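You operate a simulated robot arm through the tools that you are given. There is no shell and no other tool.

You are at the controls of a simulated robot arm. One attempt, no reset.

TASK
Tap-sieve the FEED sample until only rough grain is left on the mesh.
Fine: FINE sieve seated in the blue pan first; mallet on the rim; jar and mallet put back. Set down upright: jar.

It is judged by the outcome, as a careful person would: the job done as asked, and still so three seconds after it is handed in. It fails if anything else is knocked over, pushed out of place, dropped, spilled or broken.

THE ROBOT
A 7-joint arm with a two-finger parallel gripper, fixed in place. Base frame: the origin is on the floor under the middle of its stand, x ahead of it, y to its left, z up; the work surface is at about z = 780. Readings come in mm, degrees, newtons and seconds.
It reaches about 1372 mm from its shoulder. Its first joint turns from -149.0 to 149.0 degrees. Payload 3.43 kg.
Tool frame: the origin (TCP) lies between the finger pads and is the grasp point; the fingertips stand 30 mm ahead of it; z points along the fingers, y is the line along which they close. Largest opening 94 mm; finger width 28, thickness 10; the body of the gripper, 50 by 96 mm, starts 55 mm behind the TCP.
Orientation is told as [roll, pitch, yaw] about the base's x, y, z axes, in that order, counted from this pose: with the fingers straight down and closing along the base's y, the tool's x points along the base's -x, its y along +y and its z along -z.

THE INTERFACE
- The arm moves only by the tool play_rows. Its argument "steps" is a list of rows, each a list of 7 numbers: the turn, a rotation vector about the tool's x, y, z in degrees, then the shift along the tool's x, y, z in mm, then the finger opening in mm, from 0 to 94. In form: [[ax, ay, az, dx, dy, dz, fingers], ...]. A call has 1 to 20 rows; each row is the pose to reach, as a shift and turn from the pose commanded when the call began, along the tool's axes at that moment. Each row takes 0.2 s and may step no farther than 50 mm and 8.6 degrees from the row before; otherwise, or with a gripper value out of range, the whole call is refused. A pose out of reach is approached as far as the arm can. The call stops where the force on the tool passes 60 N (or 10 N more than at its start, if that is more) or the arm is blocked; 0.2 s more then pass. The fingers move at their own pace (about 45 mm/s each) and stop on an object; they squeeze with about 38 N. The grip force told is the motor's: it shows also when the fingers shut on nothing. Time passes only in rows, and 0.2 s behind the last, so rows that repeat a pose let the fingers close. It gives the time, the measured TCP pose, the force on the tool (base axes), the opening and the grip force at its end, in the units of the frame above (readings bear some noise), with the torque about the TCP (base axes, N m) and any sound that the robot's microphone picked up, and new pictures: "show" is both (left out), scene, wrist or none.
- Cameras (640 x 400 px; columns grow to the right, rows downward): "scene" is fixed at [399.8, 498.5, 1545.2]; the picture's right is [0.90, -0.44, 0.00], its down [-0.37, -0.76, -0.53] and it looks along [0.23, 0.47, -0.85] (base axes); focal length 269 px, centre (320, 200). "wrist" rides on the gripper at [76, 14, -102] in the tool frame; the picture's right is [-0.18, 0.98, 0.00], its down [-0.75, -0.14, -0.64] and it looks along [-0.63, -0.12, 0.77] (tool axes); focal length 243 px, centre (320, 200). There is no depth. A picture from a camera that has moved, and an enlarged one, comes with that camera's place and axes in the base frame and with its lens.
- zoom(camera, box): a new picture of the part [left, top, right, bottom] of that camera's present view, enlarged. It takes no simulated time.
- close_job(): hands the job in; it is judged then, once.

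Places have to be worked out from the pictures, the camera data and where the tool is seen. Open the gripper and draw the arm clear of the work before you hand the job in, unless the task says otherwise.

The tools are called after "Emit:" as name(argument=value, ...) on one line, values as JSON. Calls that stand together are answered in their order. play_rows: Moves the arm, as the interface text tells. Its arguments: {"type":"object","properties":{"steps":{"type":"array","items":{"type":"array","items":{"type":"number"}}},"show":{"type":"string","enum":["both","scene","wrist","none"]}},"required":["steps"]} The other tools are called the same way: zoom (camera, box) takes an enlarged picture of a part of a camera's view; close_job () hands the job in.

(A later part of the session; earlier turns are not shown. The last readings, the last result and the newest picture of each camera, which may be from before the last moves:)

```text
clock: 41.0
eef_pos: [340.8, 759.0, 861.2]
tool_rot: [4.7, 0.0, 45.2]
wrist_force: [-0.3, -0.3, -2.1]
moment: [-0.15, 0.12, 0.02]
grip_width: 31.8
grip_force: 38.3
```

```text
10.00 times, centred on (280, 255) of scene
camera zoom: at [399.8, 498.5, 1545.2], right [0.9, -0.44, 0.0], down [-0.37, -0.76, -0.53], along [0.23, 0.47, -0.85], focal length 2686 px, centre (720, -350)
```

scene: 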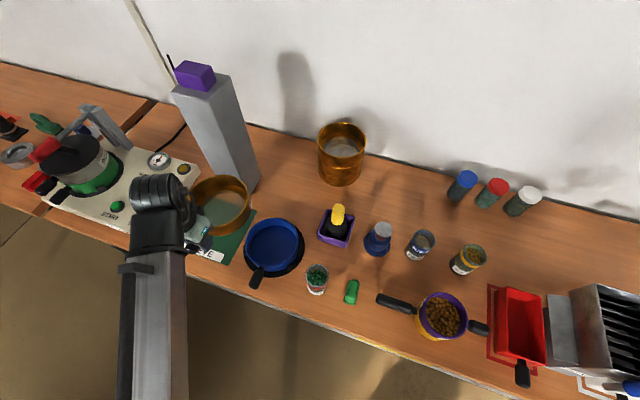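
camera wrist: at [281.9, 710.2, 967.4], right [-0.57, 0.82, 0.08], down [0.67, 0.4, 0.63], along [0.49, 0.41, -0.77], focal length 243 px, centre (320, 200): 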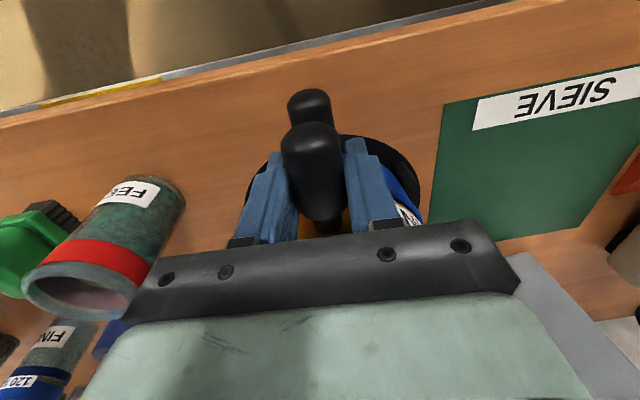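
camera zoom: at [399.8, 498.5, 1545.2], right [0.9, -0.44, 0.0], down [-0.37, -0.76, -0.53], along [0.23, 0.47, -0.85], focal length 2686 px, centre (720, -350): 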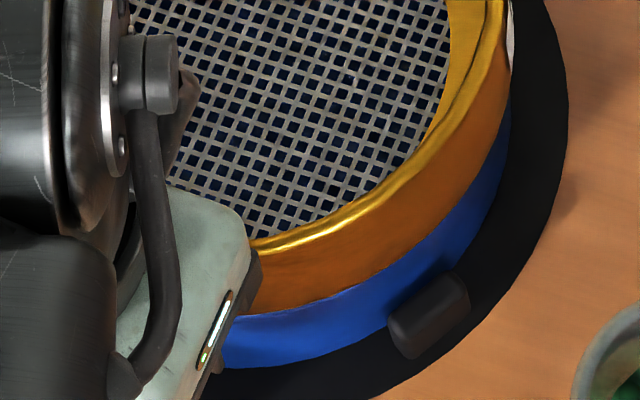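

The handle has slipped up ~1.5 mm in the grip, so the sieve was standing on the rim; the rim shows ~5 mm outside the sieve on the left but ~0 on the right, so it needs about 2.5 mm more to the left than the last contact spot. I raise a little, shift left, and lower again in small steps.

Emit:
play_rows(steps=[[0, 0, 0, 0, 0, -3, 10], [0, 0, 0, 0, 3, -3, 10], [0, 0, 0, 0, 5.3, -3, 10], [0, 0, 0, 0, 5.3, -1, 10], [0, 0, 0, 0, 5.3, 0.5, 10], [0, 0, 0, 0, 5.3, 0.5, 10]], show="none")

Emit:
zoom(camera="scene", box=[250, 225, 310, 275])

Emit:
zoom(camera="wrist", box=[370, 150, 450, 240])

```text
clock: 42.4
eef_pos: [336.5, 761.9, 861.5]
tool_rot: [4.6, -0.1, 45.2]
wrist_force: [-0.3, -0.8, -0.4]
moment: [-0.13, 0.15, 0.01]
grip_width: 31.6
grip_force: 38.3
```

```text
8.00 times, centred on (280, 250) of scene
camera zoom: at [399.8, 498.5, 1545.2], right [0.9, -0.44, 0.0], down [-0.37, -0.76, -0.53], along [0.23, 0.47, -0.85], focal length 2148 px, centre (640, -200)
```

zoom: 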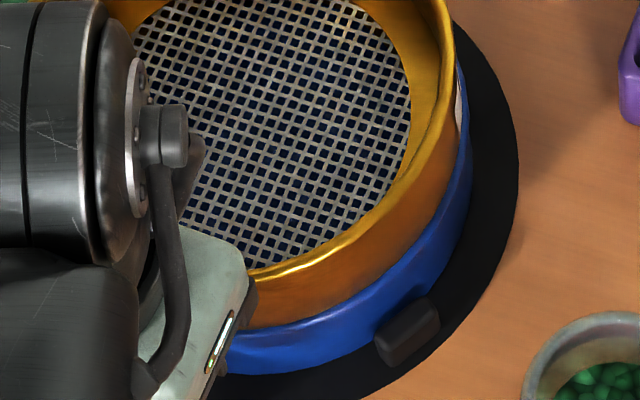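

```text
4.44 times, centred on (410, 195) of wrist
camera zoom: at [279.2, 712.1, 963.1], right [-0.57, 0.82, 0.08], down [0.67, 0.4, 0.63], along [0.49, 0.41, -0.77], focal length 1078 px, centre (-80, 222)
```

zoom: 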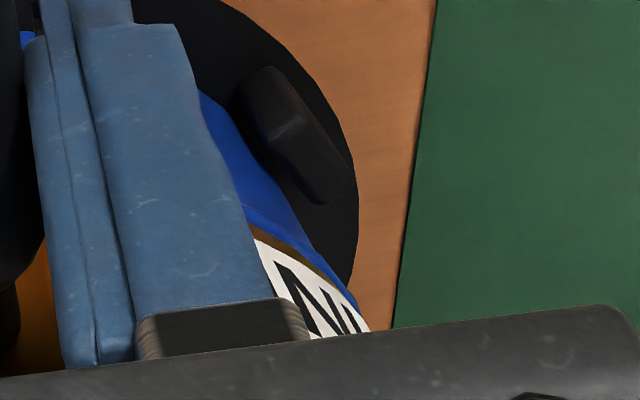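

Now the rim shows ~3 mm on the right/near and almost none on the left, so the centre is ~1 mm back to the right. I nudge right 1 mm and lower.

Emit:
play_rows(steps=[[0, 0, 0, 0, -1, 0, 10], [0, 0, 0, 0, -1, 1, 10], [0, 0, 0, 0, -1, 2, 10], [0, 0, 0, 0, -1, 2, 10]], show="none")

Emit:
play_rows(steps=[[0, 0, 0, 0, 0, 1, 10], [0, 0, 0, 0, 0, 1, 10]], show="none")

```text
clock: 43.4
eef_pos: [336.8, 761.8, 860.2]
tool_rot: [4.8, -0.1, 45.3]
wrist_force: [-1.4, 1.2, 23.1]
moment: [0.46, -0.45, 0.04]
grip_width: 31.9
grip_force: 37.6
```

```text
clock: 44.0
eef_pos: [337.2, 760.3, 858.8]
tool_rot: [4.6, -0.2, 45.2]
wrist_force: [-2.8, 1.8, 23.6]
moment: [0.44, -0.38, 0.12]
grip_width: 31.8
grip_force: 38.6
```

Pressing only makes the handle slip in the grip, so I stop pushing. The sieve is supported all around within ~2 mm of centre, so I unload it and open the fingers gently to let it settle on its own, then inspect.

Emit:
play_rows(steps=[[0, 0, 0, 0, 0, -1.5, 10], [0, 0, 0, 0, 0, -2, 10], [0, 0, 0, 0, 0, -2, 10]], show="none")

```text
clock: 44.8
eef_pos: [336.3, 761.2, 859.6]
tool_rot: [4.6, -0.2, 45.2]
wrist_force: [0.3, 0.2, -2.1]
moment: [-0.12, 0.14, 0.0]
grip_width: 31.7
grip_force: 38.4
```

Hanging free again at 859.6; I lower 1 mm to just touch and open the fingers slowly.

Emit:
play_rows(steps=[[0, 0, 0, 0, 0, 1, 10], [0, 0, 0, 0, 0, 1, 30], [0, 0, 0, 0, 0, 1, 33], [0, 0, 0, 0, 0, 1, 36], [0, 0, 0, 0, 0, 1, 40], [0, 0, 0, 0, 0, 1, 46], [0, 0, 0, 0, 0, 1, 52], [0, 0, 0, 0, 0, 1, 52]])

Emit:
zoom(camera="scene", box=[240, 200, 320, 280])

Emit:
zoom(camera="wrist", box=[250, 60, 440, 250])

```text
clock: 46.6
eef_pos: [336.8, 760.7, 859.2]
tool_rot: [4.6, -0.2, 45.1]
wrist_force: [0.0, 1.0, -0.4]
moment: [0.02, -0.03, 0.01]
grip_width: 52.0
grip_force: 0.0
camera wrist: at [279.3, 711.2, 961.4], right [-0.57, 0.82, 0.08], down [0.67, 0.4, 0.63], along [0.49, 0.41, -0.77], focal length 243 px, centre (320, 200)
```

scene: 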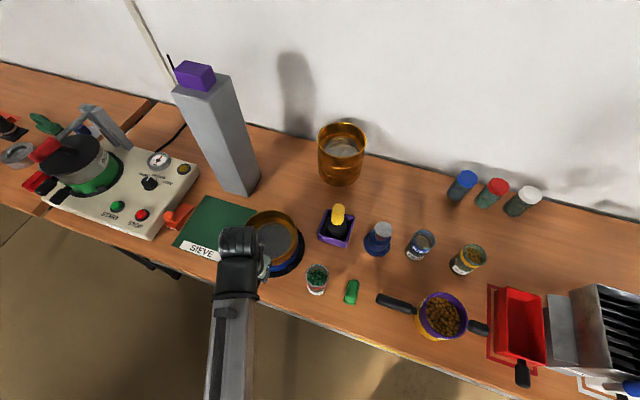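
wrist: 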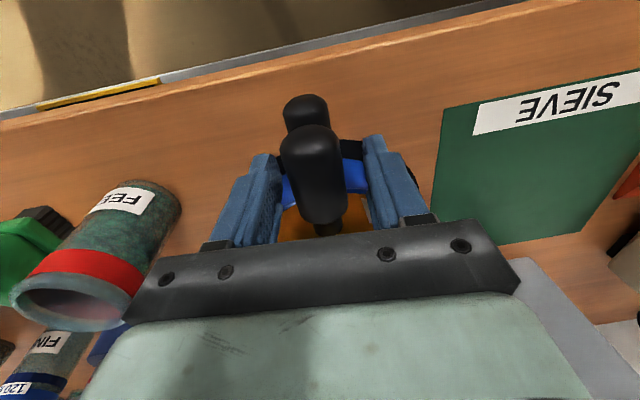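

```text
5.00 times, centred on (280, 240) of scene
camera zoom: at [399.8, 498.5, 1545.2], right [0.9, -0.44, 0.0], down [-0.37, -0.76, -0.53], along [0.23, 0.47, -0.85], focal length 1343 px, centre (520, 0)
```

zoom: 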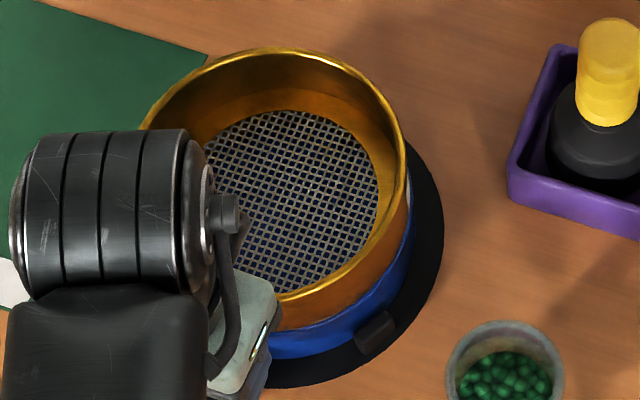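

```text
2.11 times, centred on (345, 155) of wrist
camera zoom: at [279.3, 711.2, 961.4], right [-0.57, 0.82, 0.08], down [0.67, 0.4, 0.63], along [0.49, 0.41, -0.77], focal length 511 px, centre (267, 295)
```

zoom: 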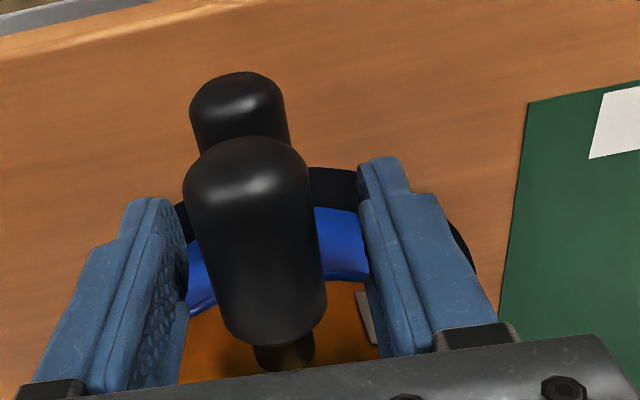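

Released and stable. I back the open gripper straight up along its own axis to view the sieve unobstructed.

Emit:
play_rows(steps=[[0, 0, 0, 0, 0, -20, 60], [0, 0, 0, 0, 0, -50, 60], [0, 0, 0, 0, 0, -90, 60], [4.6, 0, 0, 30, 0, -125, 60], [4.6, 0, 0, 60, 0, -150, 60], [4.6, 0, 0, 60, 0, -150, 60]])

Emit:
zoom(camera="wrist", box=[210, 100, 440, 260])

Emit:
zoom(camera="scene", box=[230, 195, 320, 290])

```text
clock: 48.0
eef_pos: [302.2, 709.3, 1009.1]
tool_rot: [0.0, -0.1, 45.1]
wrist_force: [0.5, 0.3, -0.1]
moment: [0.01, 0.0, 0.01]
grip_width: 59.9
grip_force: 0.1
camera wrist: at [238.6, 664.3, 1111.2], right [-0.57, 0.82, 0.0], down [0.63, 0.43, 0.64], along [0.53, 0.37, -0.77], focal length 243 px, centre (320, 200)
```

scene: 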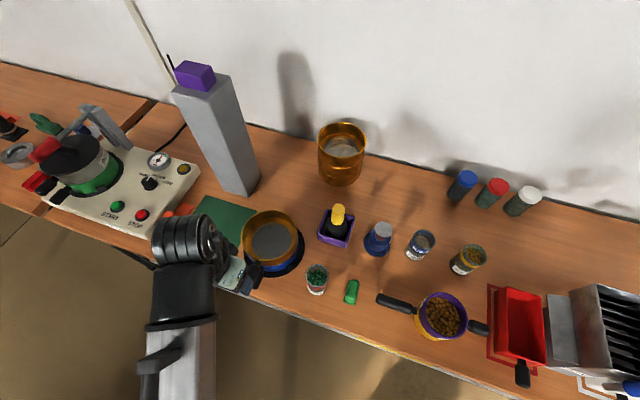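
wrist: 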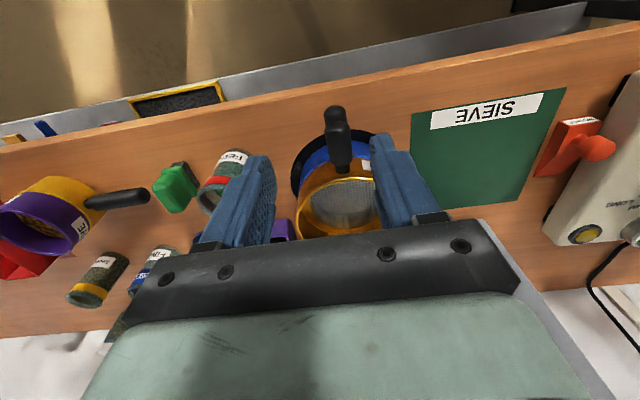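

```text
2.50 times, centred on (325, 180) of wrist
camera zoom: at [238.6, 664.3, 1111.2], right [-0.57, 0.82, 0.0], down [0.63, 0.43, 0.64], along [0.53, 0.37, -0.77], focal length 606 px, centre (308, 250)
```

zoom: 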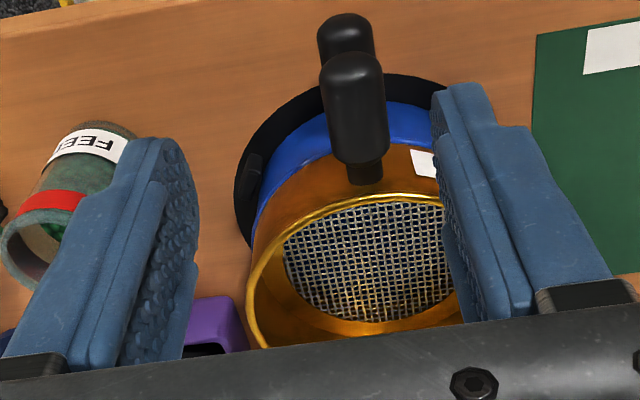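

```text
4.21 times, centred on (275, 242) of scene
camera zoom: at [399.8, 498.5, 1545.2], right [0.9, -0.44, 0.0], down [-0.37, -0.76, -0.53], along [0.23, 0.47, -0.85], focal length 1131 px, centre (510, 21)
```

zoom: 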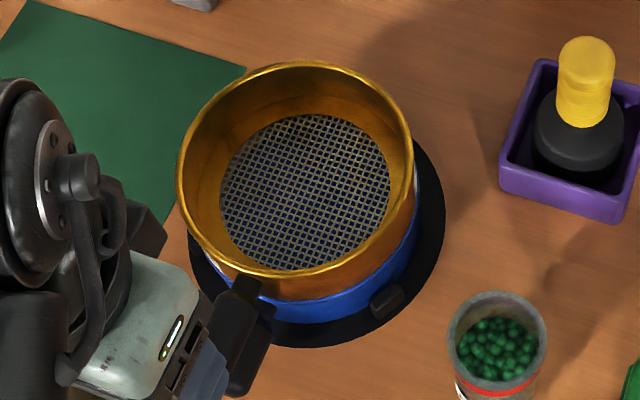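

The sieve sits level and looks concentric in the pan. I swing to the left side, tilt the camera to a low angle, and inspect the joint between sieve and pan.

Emit:
play_rows(steps=[[0, -6, 0, -3, 46, 15, 60], [0, -12, 0, -6, 92, 35, 60], [0, -18, 0, -10, 92.6, 75, 60], [0, -24, 0, -13, 92.6, 110, 60], [0, -30, 0, -16, 92.6, 139, 60], [0, -30, 0, -16, 92.6, 139, 60]])

Emit:
zoom(camera="wrist", box=[100, 60, 320, 240])

```text
refused: row 2 steps farther than a row can; nothing moved
```

```text
2.22 times, centred on (210, 150) of wrist
camera zoom: at [238.6, 664.3, 1111.2], right [-0.57, 0.82, 0.0], down [0.63, 0.43, 0.64], along [0.53, 0.37, -0.77], focal length 539 px, centre (564, 311)
```

zoom: 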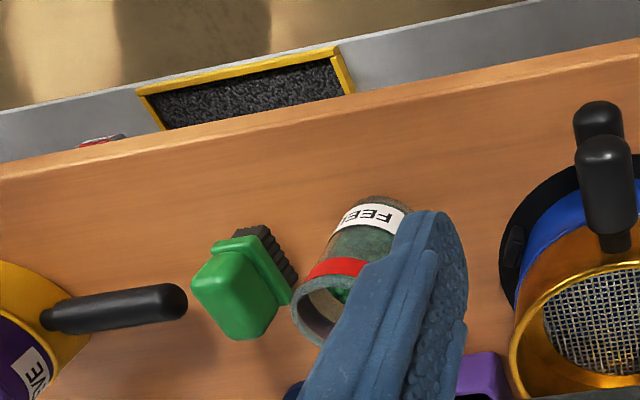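

The second row's step was a bit too long; I split the move into smaller rows.

Emit:
play_rows(steps=[[0, -5, 0, -3, 35, 10, 60], [0, -10, 0, -6, 70, 25, 60], [0, -15, 0, -9, 92.6, 55, 60], [0, -20, 0, -12, 92.6, 85, 60], [0, -25, 0, -14, 92.6, 115, 60], [0, -30, 0, -16, 92.6, 139, 60], [0, -30, 0, -16, 92.6, 139, 60]])

Emit:
zoom(camera="wrist", box=[60, 120, 300, 280])

```text
clock: 49.6
eef_pos: [249.5, 788.4, 869.0]
tool_rot: [-0.1, -30.2, 45.2]
wrist_force: [-0.4, 0.7, 0.2]
moment: [0.04, -0.01, 0.0]
grip_width: 60.1
grip_force: 0.1
camera wrist: at [157.0, 715.0, 919.3], right [-0.59, 0.81, 0.09], down [0.33, 0.13, 0.93], along [0.74, 0.58, -0.34], focal length 243 px, centre (320, 200)
```

scene: 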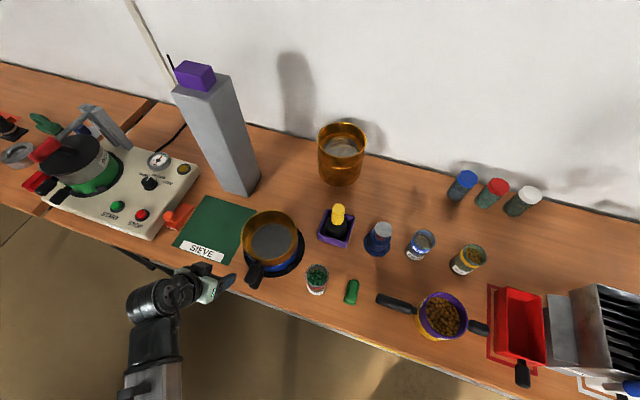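
wrist: 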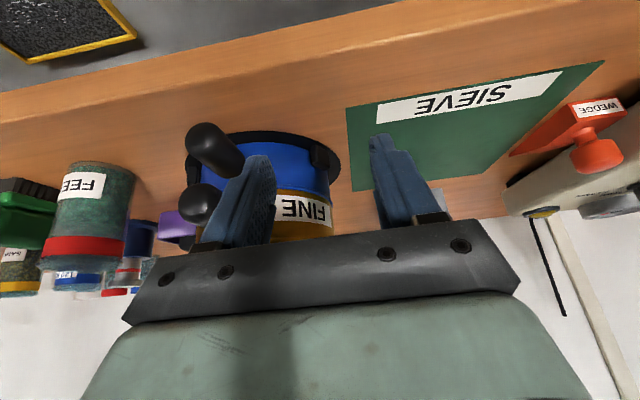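

```text
2.50 times, centred on (180, 200) of wrist
camera zoom: at [157.0, 715.0, 919.3], right [-0.59, 0.81, 0.09], down [0.33, 0.13, 0.93], along [0.74, 0.58, -0.34], focal length 606 px, centre (670, 200)
```

zoom: 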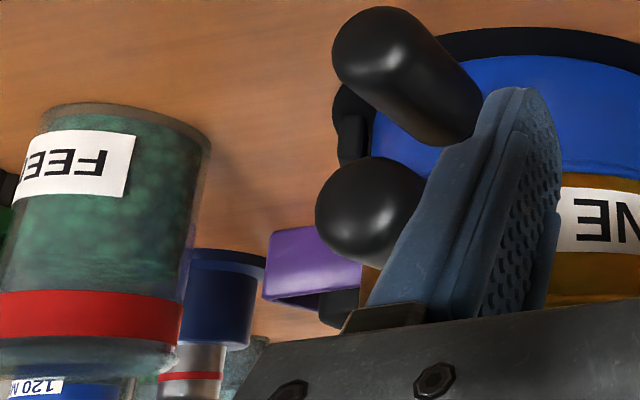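

The side view is good; I zoom in on the junction between the blue pan and the gold sieve.

Emit:
zoom(camera="wrist", box=[250, 120, 350, 245])

Emit:
zoom(camera="scene", box=[230, 195, 320, 290])

```text
3.20 times, centred on (300, 182) of wrist
camera zoom: at [157.0, 715.0, 919.3], right [-0.59, 0.81, 0.09], down [0.33, 0.13, 0.93], along [0.74, 0.58, -0.34], focal length 776 px, centre (384, 256)
```

zoom: 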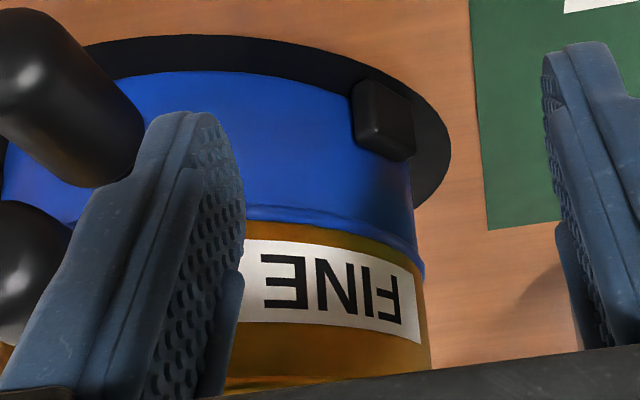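

```text
4.21 times, centred on (275, 242) of scene
camera zoom: at [399.8, 498.5, 1545.2], right [0.9, -0.44, 0.0], down [-0.37, -0.76, -0.53], along [0.23, 0.47, -0.85], focal length 1131 px, centre (510, 21)
```

zoom: 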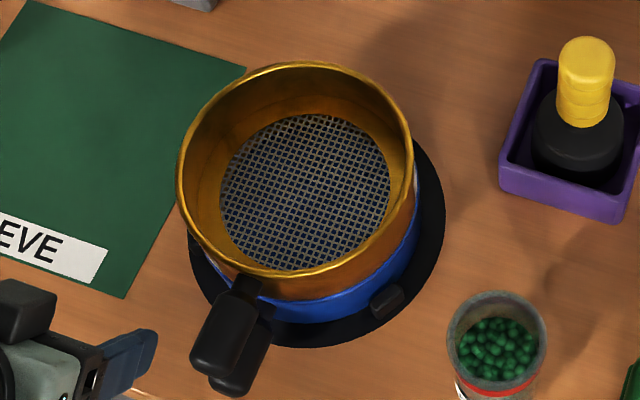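

The side view shows the sieve wall entering evenly inside the pan's rim all along — it is seated, and the label confirms FINE. Next is the FEED jar: I raise, un-tilt, and then turn to the camera-up orientation for a horizontal jar grasp.

Emit:
play_rows(steps=[[0, 6, 0, -20, 0, -34.6, 60], [0, 12, 0, -40, 0, -69.3, 60], [0, 18, 0, -60, 0, -104, 60], [0, 24, 0, -80, 0, -138.6, 60], [0, 30, 0, -100, 0, -173.2, 60]], show="none")

```text
clock: 50.8
eef_pos: [249.8, 784.7, 1069.4]
tool_rot: [0.0, 0.0, 45.2]
wrist_force: [0.2, 0.6, -0.5]
moment: [-0.02, -0.01, -0.01]
grip_width: 60.0
grip_force: 0.0
```

Now the long yaw turn to about -114° while moving over in front of the FEED jar at a safe height.

Emit:
play_rows(steps=[[0, 0, 8.37, 0.6, -14, -0.5, 70], [0, 0, 16.74, 1.2, -28, -1, 76], [0, 0, 25.1, 1.8, -42, -1.5, 76], [0, 0, 33.5, 2.4, -56, -2, 76], [0, 0, 41.8, 3, -70, -2.5, 76], [0, 0, 50.2, 3.6, -84, -3, 76], [0, 0, 58.6, 4.2, -98, -3.5, 76], [0, 0, 66.9, 4.8, -112, -4, 76], [0, 0, 75.3, 5.4, -126, -4.5, 76], [0, 0, 83.7, 6, -140, -5, 76], [0, 0, 92, 6.6, -154, -5.5, 76], [0, 0, 100.4, 7.2, -168, -6, 76], [0, 0, 108.8, 7.8, -182, -6.5, 76], [0, 0, 117.2, 8.4, -196, -7, 76], [0, 0, 125.5, 9, -210, -7.5, 76], [0, 0, 133.9, 9.6, -224, -8, 76], [0, 0, 142.3, 10.2, -238, -8.5, 76], [0, 0, 150.6, 10.8, -252, -9, 76], [0, 0, 158, 11.5, -265, -10, 76]], show="none")

```text
clock: 54.8
eef_pos: [428.9, 591.0, 1077.9]
tool_rot: [0.0, 0.1, -113.0]
wrist_force: [-0.9, 0.3, 0.5]
moment: [0.0, 0.0, 0.04]
grip_width: 76.1
grip_force: 0.2
```

Reached. Now I tilt to near-horizontal (12° downward) and descend to a standoff behind the FEED jar.

Emit:
play_rows(steps=[[0, 7.8, 0, -2.4, 1.2, 15, 76], [0, 15.6, 0, -4.8, 2.4, 30, 76], [0, 23.4, 0, -7, 3.7, 45, 76], [0, 31.2, 0, -9.4, 4.9, 60, 76], [0, 39, 0, -11.8, 6.1, 75, 76], [0, 46.8, 0, -14, 7.3, 90, 76], [0, 54.6, 0, -16.5, 8.5, 105, 76], [0, 62.4, 0, -19, 9.8, 120, 76], [0, 70.2, 0, -21, 11, 135, 76], [0, 78, 0, -23.6, 12.2, 150, 76], [0, 78, 0, -23.6, 12.2, 150, 76]])

Emit:
zoom(camera="scene", box=[260, 230, 400, 350])

```text
clock: 57.2
eef_pos: [440.0, 579.0, 927.9]
tool_rot: [0.2, 78.2, -112.8]
wrist_force: [0.2, 0.1, -0.6]
moment: [-0.01, -0.02, 0.0]
grip_width: 76.0
grip_force: 0.0
out of reach, approached as far as the arm can: row 9, 10, 11
camera wrist: at [421.1, 494.7, 1023.5], right [0.89, -0.42, -0.18], down [-0.43, -0.67, -0.61], along [0.13, 0.62, -0.77], focal length 243 px, centre (320, 200)
```

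scene: 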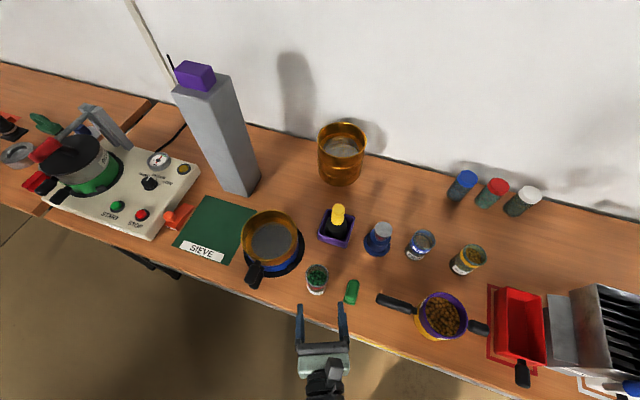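
wrist: 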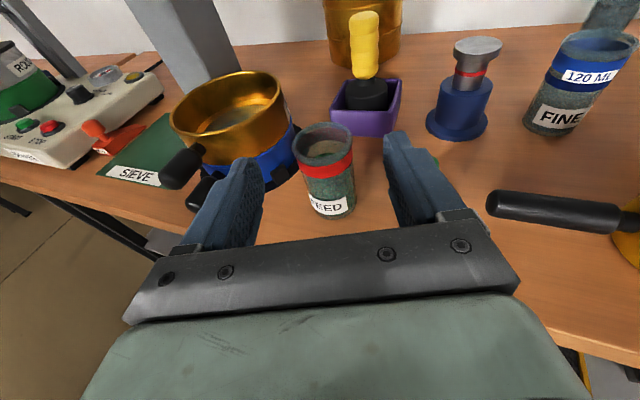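

```text
3.33 times, centred on (330, 290) of scene
camera zoom: at [399.8, 498.5, 1545.2], right [0.9, -0.44, 0.0], down [-0.37, -0.76, -0.53], along [0.23, 0.47, -0.85], focal length 895 px, centre (287, -100)
```

zoom: 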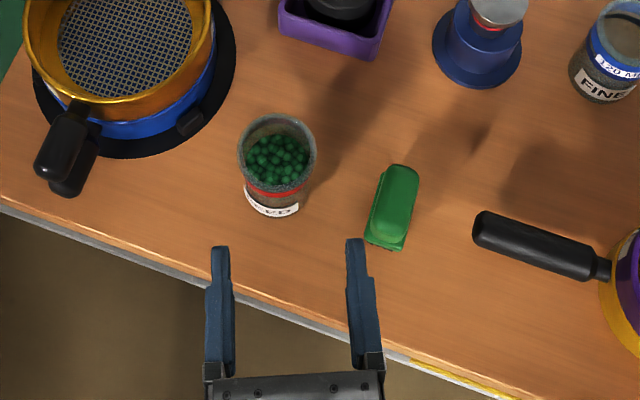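

The gripper is level behind the FEED jar. From this angle I also get a clean side view of the sieve in the pan, so I check it and the jar position.

Emit:
zoom(camera="wrist", box=[150, 60, 310, 220])

Emit:
zoom(camera="wrist", box=[230, 110, 430, 260])

```text
2.50 times, centred on (230, 140) of wrist
camera zoom: at [421.1, 494.7, 1023.5], right [0.89, -0.42, -0.18], down [-0.43, -0.67, -0.61], along [0.13, 0.62, -0.77], focal length 606 px, centre (545, 350)
```

zoom: 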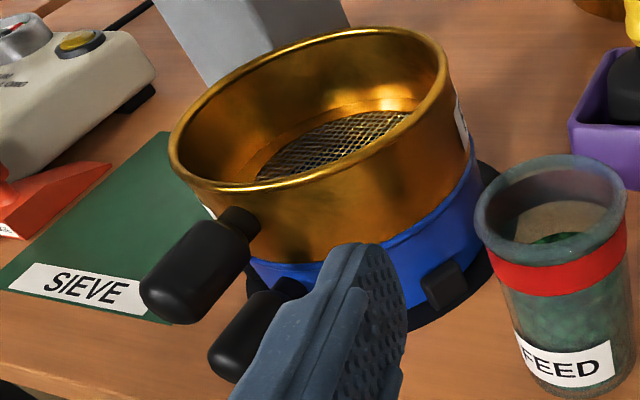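

```text
2.67 times, centred on (330, 185) of wrist
camera zoom: at [421.1, 494.7, 1023.5], right [0.89, -0.42, -0.18], down [-0.43, -0.67, -0.61], along [0.13, 0.62, -0.77], focal length 647 px, centre (293, 240)
```

zoom: 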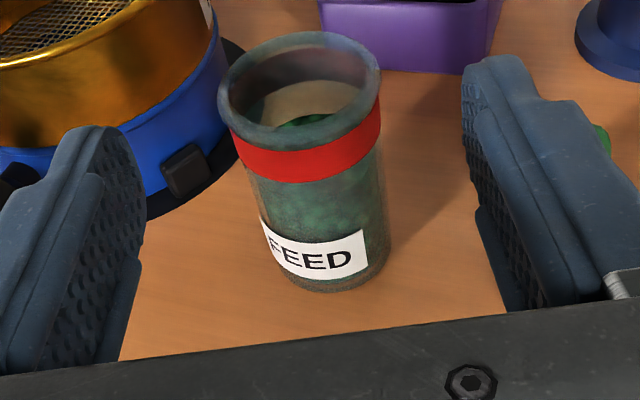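

The jar is about 104 mm ahead and 2 mm left of the tool axis; sieve and pan look properly nested. I descend straight to grasp height (z≈822) at this standoff.

Emit:
play_rows(steps=[[0, 0, 0, -34.5, -0.7, 7.2, 80], [0, 0, 0, -69, -1.4, 14.3, 80], [0, 0, 0, -103.4, -2, 21.5, 80], [0, 0, 0, -103.4, -2, 21.5, 80]])

```text
clock: 58.2
eef_pos: [439.8, 576.7, 823.9]
tool_rot: [0.0, 78.1, -112.7]
wrist_force: [0.0, 0.4, -0.3]
moment: [0.0, -0.01, 0.02]
grip_width: 80.1
grip_force: 0.1
camera wrist: at [420.4, 493.5, 917.8], right [0.89, -0.42, -0.18], down [-0.43, -0.67, -0.61], along [0.13, 0.62, -0.78], focal length 243 px, centre (320, 200)
```

scene: 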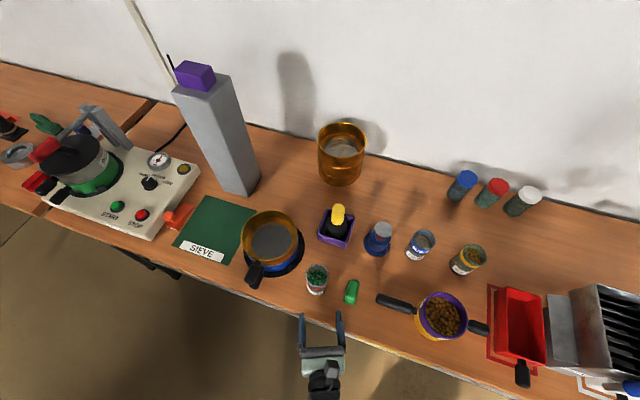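
wrist: 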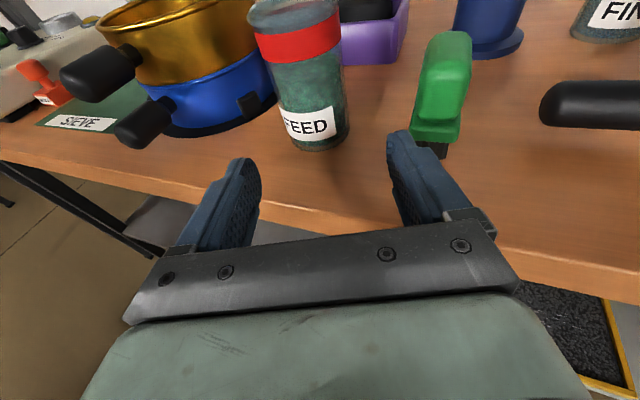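

The jar lies ~107 mm ahead and ~2 mm left of the tool axis, and the brush clears the right finger by ~15 mm. I move forward horizontally so the jar comes between the pads.

Emit:
play_rows(steps=[[0, 0, 0, 5.4, -1, 26, 80], [0, 0, 0, 10.8, -2, 52, 80], [0, 0, 0, 16.2, -2.8, 78, 80], [0, 0, 0, 21.4, -2.8, 103, 80], [0, 0, 0, 21.4, -2.8, 103, 80]])

Emit:
zoom(camera="scene", box=[270, 240, 380, 330])

```text
clock: 59.4
eef_pos: [476.8, 677.1, 824.7]
tool_rot: [0.2, 78.2, -112.6]
wrist_force: [-0.2, 0.3, -0.1]
moment: [0.03, -0.02, -0.02]
grip_width: 80.1
grip_force: 0.0
camera wrist: at [457.4, 594.2, 919.8], right [0.89, -0.42, -0.18], down [-0.43, -0.67, -0.61], along [0.13, 0.62, -0.78], focal length 243 px, centre (320, 200)
```

scene: 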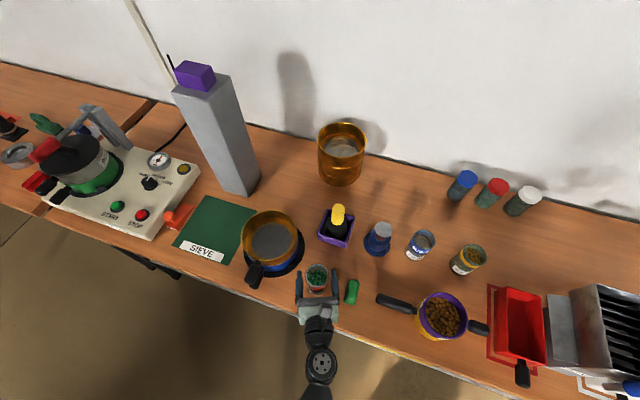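
wrist: 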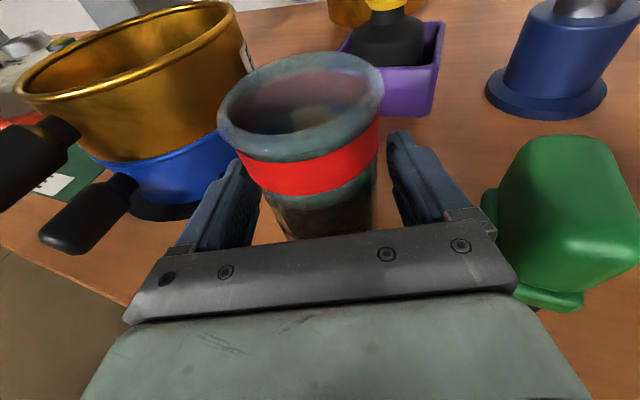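

```text
4.44 times, centred on (325, 285) of scene
camera zoom: at [399.8, 498.5, 1545.2], right [0.9, -0.44, 0.0], down [-0.37, -0.76, -0.53], along [0.23, 0.47, -0.85], focal length 1194 px, centre (298, -178)
```

zoom: 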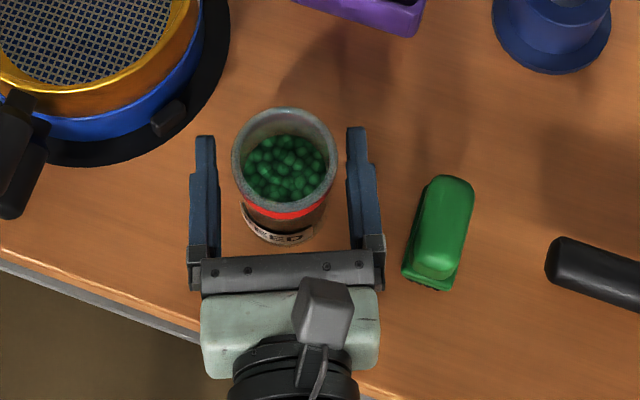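

The jar is centred between the pads at the right height. I close on it; this pose is where I will return the jar later.

Emit:
play_rows(steps=[[0, 0, 0, 0, 0, 0, 70], [0, 0, 0, 0, 0, 0, 62], [0, 0, 0, 0, 0, 0, 54], [0, 0, 0, 0, 0, 0, 46], [0, 0, 0, 0, 0, 0, 40], [0, 0, 0, 0, 0, 0, 40]], show="wrist")

```text
clock: 60.8
eef_pos: [476.4, 677.2, 823.3]
tool_rot: [0.1, 78.2, -112.7]
wrist_force: [0.0, 0.0, 2.0]
moment: [0.03, 0.08, -0.02]
grip_width: 59.3
grip_force: 38.2
camera wrist: at [457.4, 594.0, 919.8], right [0.89, -0.42, -0.18], down [-0.43, -0.67, -0.61], along [0.13, 0.62, -0.78], focal length 243 px, centre (320, 200)
```

wrist: 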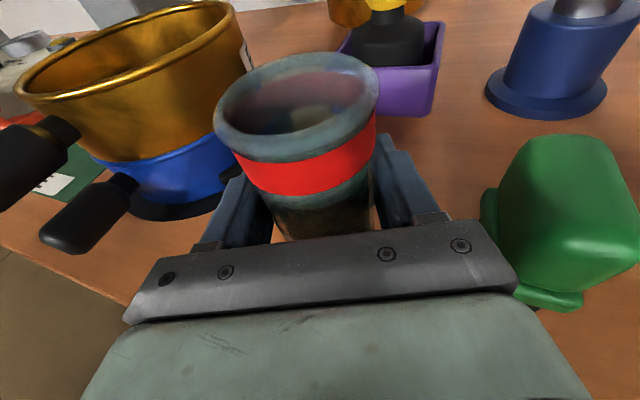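

Gripped at 59 mm. I lift the jar straight up smoothly by about 110 mm.

Emit:
play_rows(steps=[[0, 0, 0, 5, 0, -1, 40], [0, 0, 0, 16, 0, -3.3, 40], [0, 0, 0, 34, 0, -7, 40], [0, 0, 0, 56, 0, -11.6, 40], [0, 0, 0, 78, 0, -16.2, 40], [0, 0, 0, 97, 0, -20.2, 40], [0, 0, 0, 107, 0, -22.3, 40], [0, 0, 0, 107, 0, -22.3, 40]])

```text
clock: 62.6
eef_pos: [477.8, 677.8, 931.5]
tool_rot: [0.1, 78.1, -112.7]
wrist_force: [0.2, 0.6, -1.4]
moment: [0.01, 0.0, 0.02]
grip_width: 59.3
grip_force: 38.0
camera wrist: at [458.2, 593.8, 1027.6], right [0.89, -0.42, -0.18], down [-0.43, -0.67, -0.61], along [0.13, 0.62, -0.78], focal length 243 px, centre (320, 200)
```

scene: 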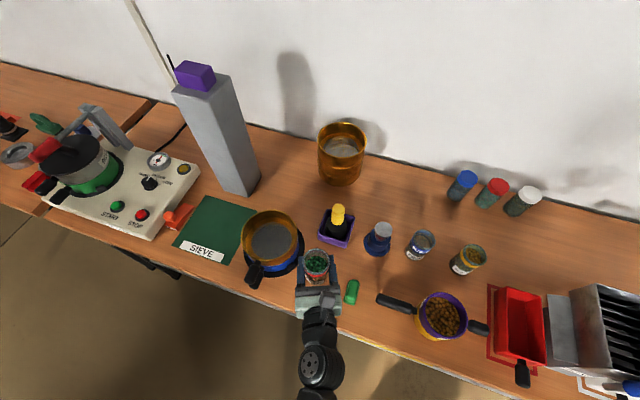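
wrist: 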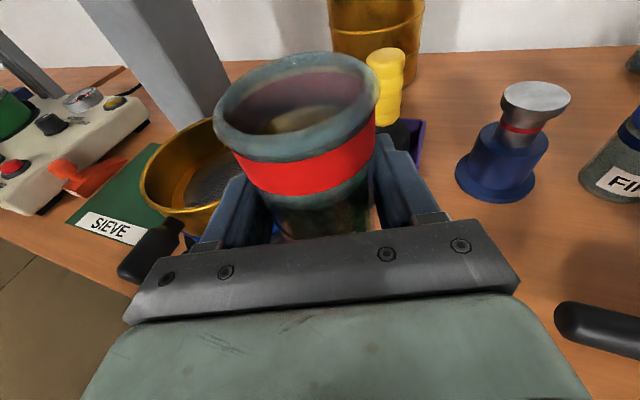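

The jar is lifted upright. I carry it level to a pour position about 45 mm to the right of the sieve centre (sieve centre ≈ (409, 838)), TCP z≈930, turning the heading slightly to stay away from the wrist limit.

Emit:
play_rows(steps=[[0.3, 0, 0, 1.5, -5, 8, 40], [0.9, 0, -0.2, 4.6, -14.5, 23.8, 40], [1.6, 0, -0.3, 8.6, -26.8, 44, 40], [2.4, 0, -0.5, 12.6, -39.5, 64.8, 40], [3.1, 0, -0.6, 16.8, -52.5, 86, 40], [3.9, 0, -0.8, 20.8, -65, 106.5, 40], [4.5, 0, -0.9, 24.2, -75.5, 124, 40], [4.9, 0, -1, 26.3, -82.2, 134.8, 40], [4.9, 0, -1, 26.3, -82.2, 134.8, 40]])

Emit:
zoom(camera="scene", box=[220, 180, 350, 290])

```text
clock: 64.6
eef_pos: [455.5, 834.9, 930.3]
tool_rot: [0.0, 78.2, -107.7]
wrist_force: [-0.1, -0.1, -1.6]
moment: [0.02, -0.01, 0.01]
grip_width: 59.1
grip_force: 37.7
camera wrist: at [442.8, 749.5, 1025.2], right [0.92, -0.34, -0.18], down [-0.37, -0.7, -0.61], along [0.08, 0.63, -0.78], focal length 243 px, centre (320, 200)
```

scene: 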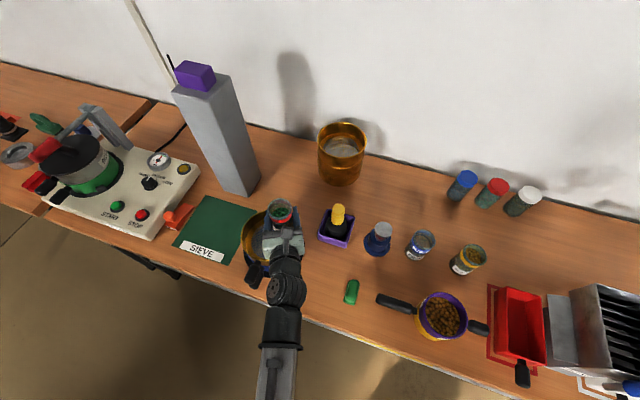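
wrist: 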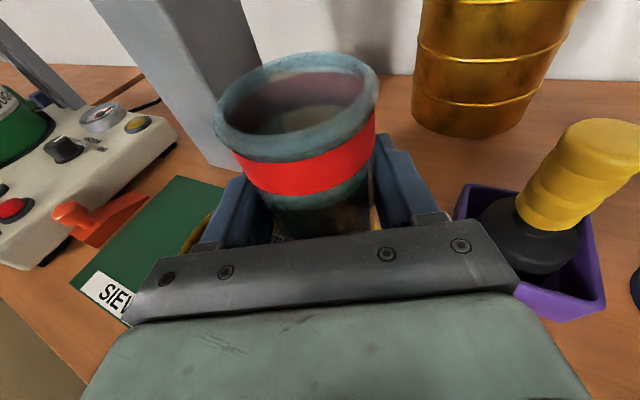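

```text
3.64 times, centred on (285, 235) of scene
camera zoom: at [399.8, 498.5, 1545.2], right [0.9, -0.44, 0.0], down [-0.37, -0.76, -0.53], along [0.23, 0.47, -0.85], focal length 977 px, centre (447, 73)
```

zoom: 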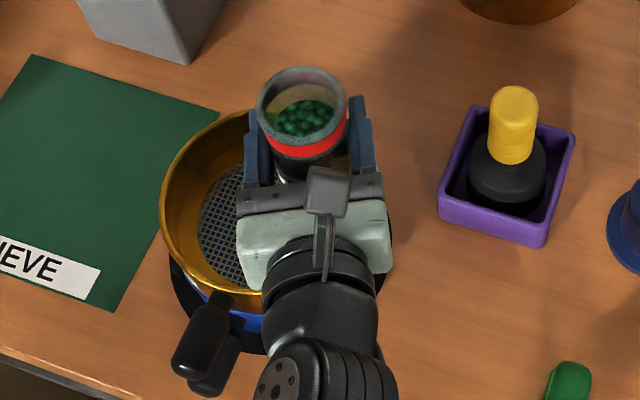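

The jar is above the right part of the sieve. I start rolling it to the left (about the tool axis) gradually to ~50° and check.

Emit:
play_rows(steps=[[0, 0, -4, 0, 0, 0, 40], [0, 0, -10, 0, 0, 0, 40], [0, 0, -17, 0, 0, 0, 40], [0, 0, -24, 0, 0, 0, 40], [0, 0, -31, 0, 0, 0, 40], [0, 0, -38, 0, 0, 0, 40], [0, 0, -44, 0, 0, 0, 40], [0, 0, -48, 0, 0, 0, 40], [0, 0, -50, 0, 0, 0, 40]])

Emit:
zoom(camera="scene", box=[220, 180, 350, 290])

```text
clock: 66.6
eef_pos: [454.3, 835.5, 930.9]
tool_rot: [74.7, 38.9, -27.5]
wrist_force: [0.1, 0.0, -2.8]
moment: [-0.01, -0.01, 0.0]
grip_width: 59.5
grip_force: 37.8
camera wrist: at [380.6, 766.4, 1009.6], right [0.78, -0.11, 0.62], down [0.23, -0.86, -0.45], along [0.59, 0.49, -0.64], focal length 243 px, centre (320, 200)
```

scene: 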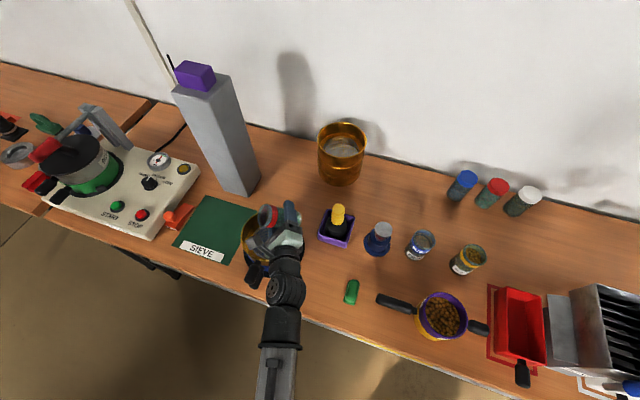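
wrist: 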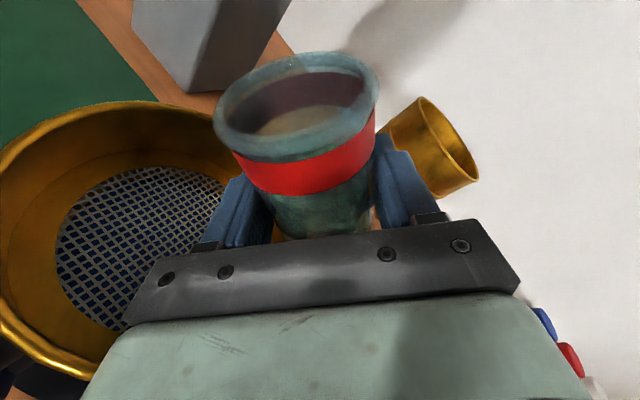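

```text
3.64 times, centred on (285, 235) of scene
camera zoom: at [399.8, 498.5, 1545.2], right [0.9, -0.44, 0.0], down [-0.37, -0.76, -0.53], along [0.23, 0.47, -0.85], focal length 977 px, centre (447, 73)
```

zoom: 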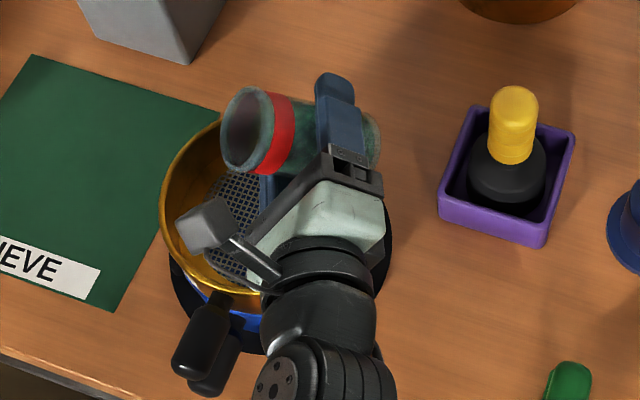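

No grain has left yet and the lip is right over the middle of the mesh. I continue rolling slowly to about 80°.

Emit:
play_rows(steps=[[0, 0, -3, 0, 0, 0, 40], [0, 0, -6, 0, 0, 0, 40], [0, 0, -9, 0, 0, 0, 40], [0, 0, -12, 0, 0, 0, 40], [0, 0, -15, 0, 0, 0, 40], [0, 0, -18, 0, 0, 0, 40], [0, 0, -21, 0, 0, 0, 40], [0, 0, -24, 0, 0, 0, 40], [0, 0, -27, 0, 0, 0, 40], [0, 0, -30, 0, 0, 0, 40]])

Emit:
zoom(camera="scene", box=[220, 180, 350, 290])

```text
clock: 68.8
eef_pos: [454.3, 834.2, 930.5]
tool_rot: [78.1, 9.6, -19.9]
wrist_force: [0.9, 0.0, -1.4]
moment: [-0.01, -0.01, -0.02]
grip_width: 59.1
grip_force: 37.5
camera wrist: at [356.7, 766.9, 977.5], right [0.39, 0.08, 0.92], down [0.47, -0.87, -0.13], along [0.79, 0.49, -0.38], focal length 243 px, centre (320, 200)
```

scene: 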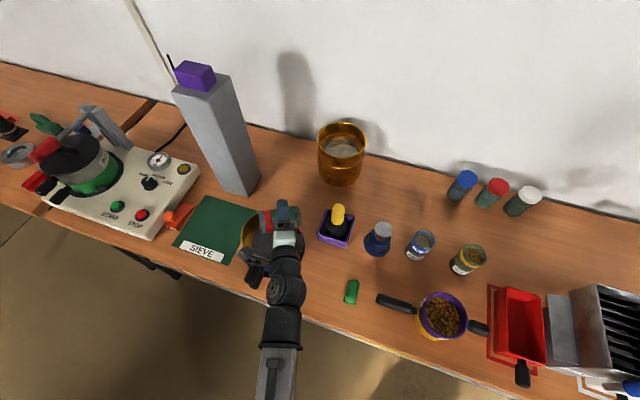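
wrist: 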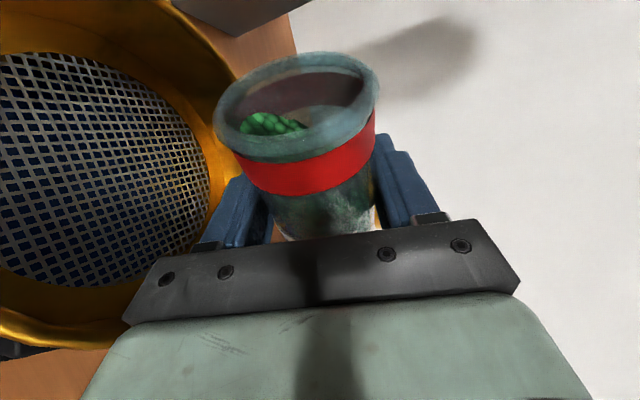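

```text
3.64 times, centred on (285, 235) of scene
camera zoom: at [399.8, 498.5, 1545.2], right [0.9, -0.44, 0.0], down [-0.37, -0.76, -0.53], along [0.23, 0.47, -0.85], focal length 977 px, centre (447, 73)
```

zoom: 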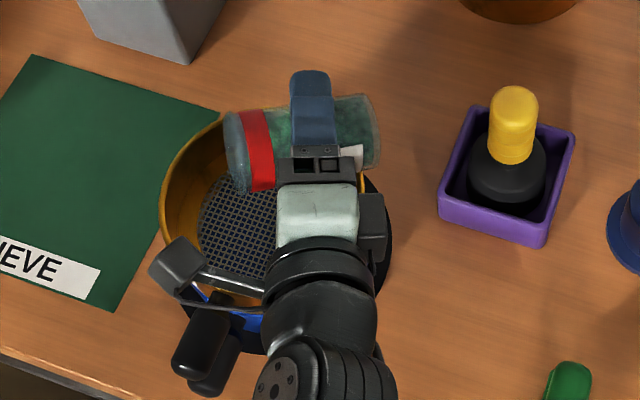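

Grains are at the lip but nothing has fallen yet. I continue to ~104° in slow steps; the lip stays over the middle of the mesh.

Emit:
play_rows(steps=[[0, 0, -3, 0, 0, 0, 40], [0, 0, -6, 0, 0, 0, 40], [0, 0, -9, 0, 0, 0, 40], [0, 0, -12, 0, 0, 0, 40], [0, 0, -15, 0, 0, 0, 40], [0, 0, -18, 0, 0, 0, 40], [0, 0, -21, 0, 0, 0, 40], [0, 0, -24, 0, 0, 0, 40]])

Emit:
zoom(camera="scene", box=[220, 180, 350, 290])

```text
clock: 70.6
eef_pos: [453.3, 834.3, 930.4]
tool_rot: [77.8, -13.8, -14.7]
wrist_force: [-0.8, -0.3, -1.3]
moment: [-0.01, 0.01, 0.01]
grip_width: 59.1
grip_force: 38.0
camera wrist: at [349.8, 762.2, 945.8], right [0.01, 0.21, 0.98], down [0.54, -0.82, 0.18], along [0.84, 0.53, -0.12], focal length 243 px, centre (320, 200)
```

scene: 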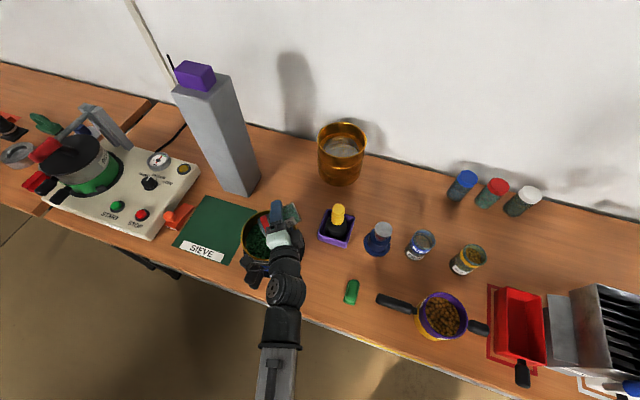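
wrist: 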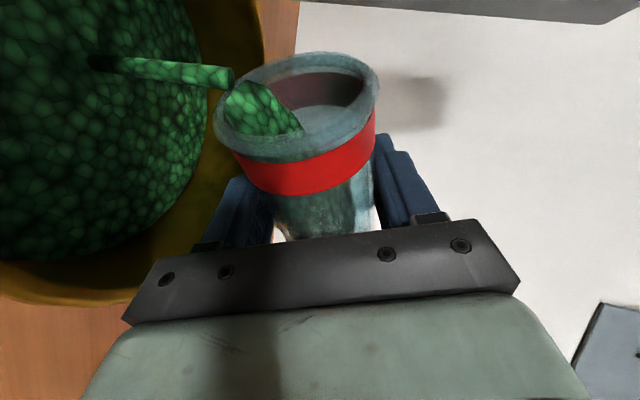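

```text
3.64 times, centred on (285, 235) of scene
camera zoom: at [399.8, 498.5, 1545.2], right [0.9, -0.44, 0.0], down [-0.37, -0.76, -0.53], along [0.23, 0.47, -0.85], focal length 977 px, centre (447, 73)
```

zoom: 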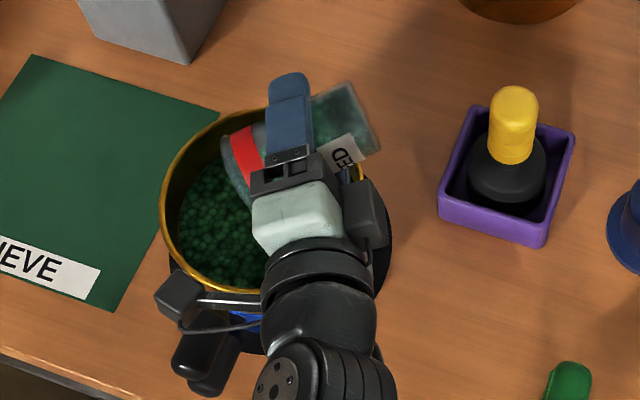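

Grain is streaming into the sieve as a clean stream onto the mesh. I hold and then tilt further to empty the jar.

Emit:
play_rows(steps=[[0, 0, 0, 0, 0, 0, 40], [0, 0, 0, 0, 0, 0, 40], [0, 0, -3, 0, 0, 0, 40], [0, 0, -6, 0, 0, 0, 40], [0, 0, -9, 0, 0, 0, 40], [0, 0, -12, 0, 0, 0, 40], [0, 0, -12, 0, 0, 0, 40], [0, 0, -12, 0, 0, 0, 40]])

Emit:
zoom(camera="wrist", box=[0, 0, 400, 250])

```text
clock: 72.4
eef_pos: [454.3, 835.0, 929.9]
tool_rot: [77.0, -25.5, -12.1]
wrist_force: [-0.1, 0.2, -1.5]
moment: [0.02, 0.01, 0.0]
grip_width: 58.9
grip_force: 38.0
camera wrist: at [351.6, 758.1, 930.5], right [-0.19, 0.27, 0.94], down [0.52, -0.78, 0.33], along [0.83, 0.56, 0.01], focal length 243 px, centre (320, 200)
```

scene: 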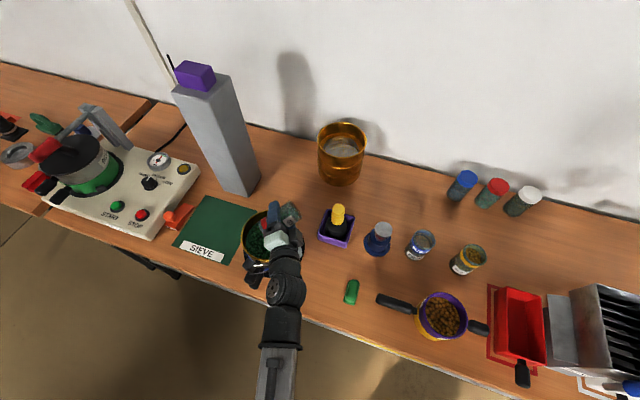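
wrist: 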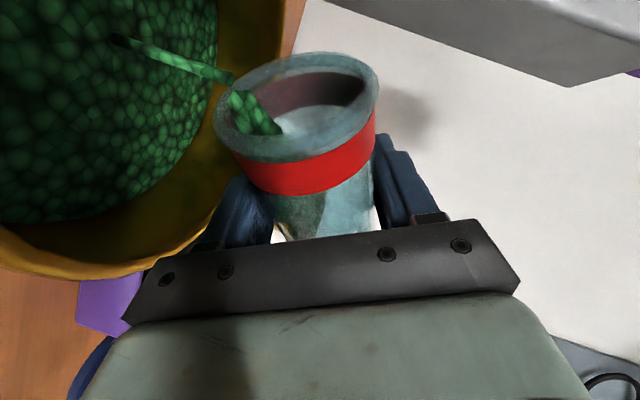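

```text
1.60 times, centred on (200, 125) of wrist
camera zoom: at [351.6, 758.1, 930.5], right [-0.19, 0.27, 0.94], down [0.52, -0.78, 0.33], along [0.83, 0.56, 0.01], focal length 388 px, centre (512, 320)
```

zoom: 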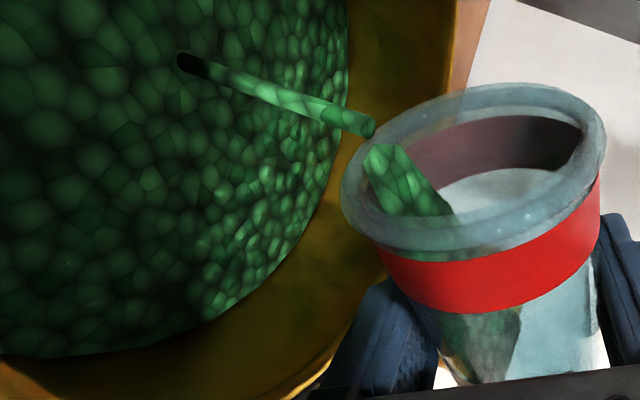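

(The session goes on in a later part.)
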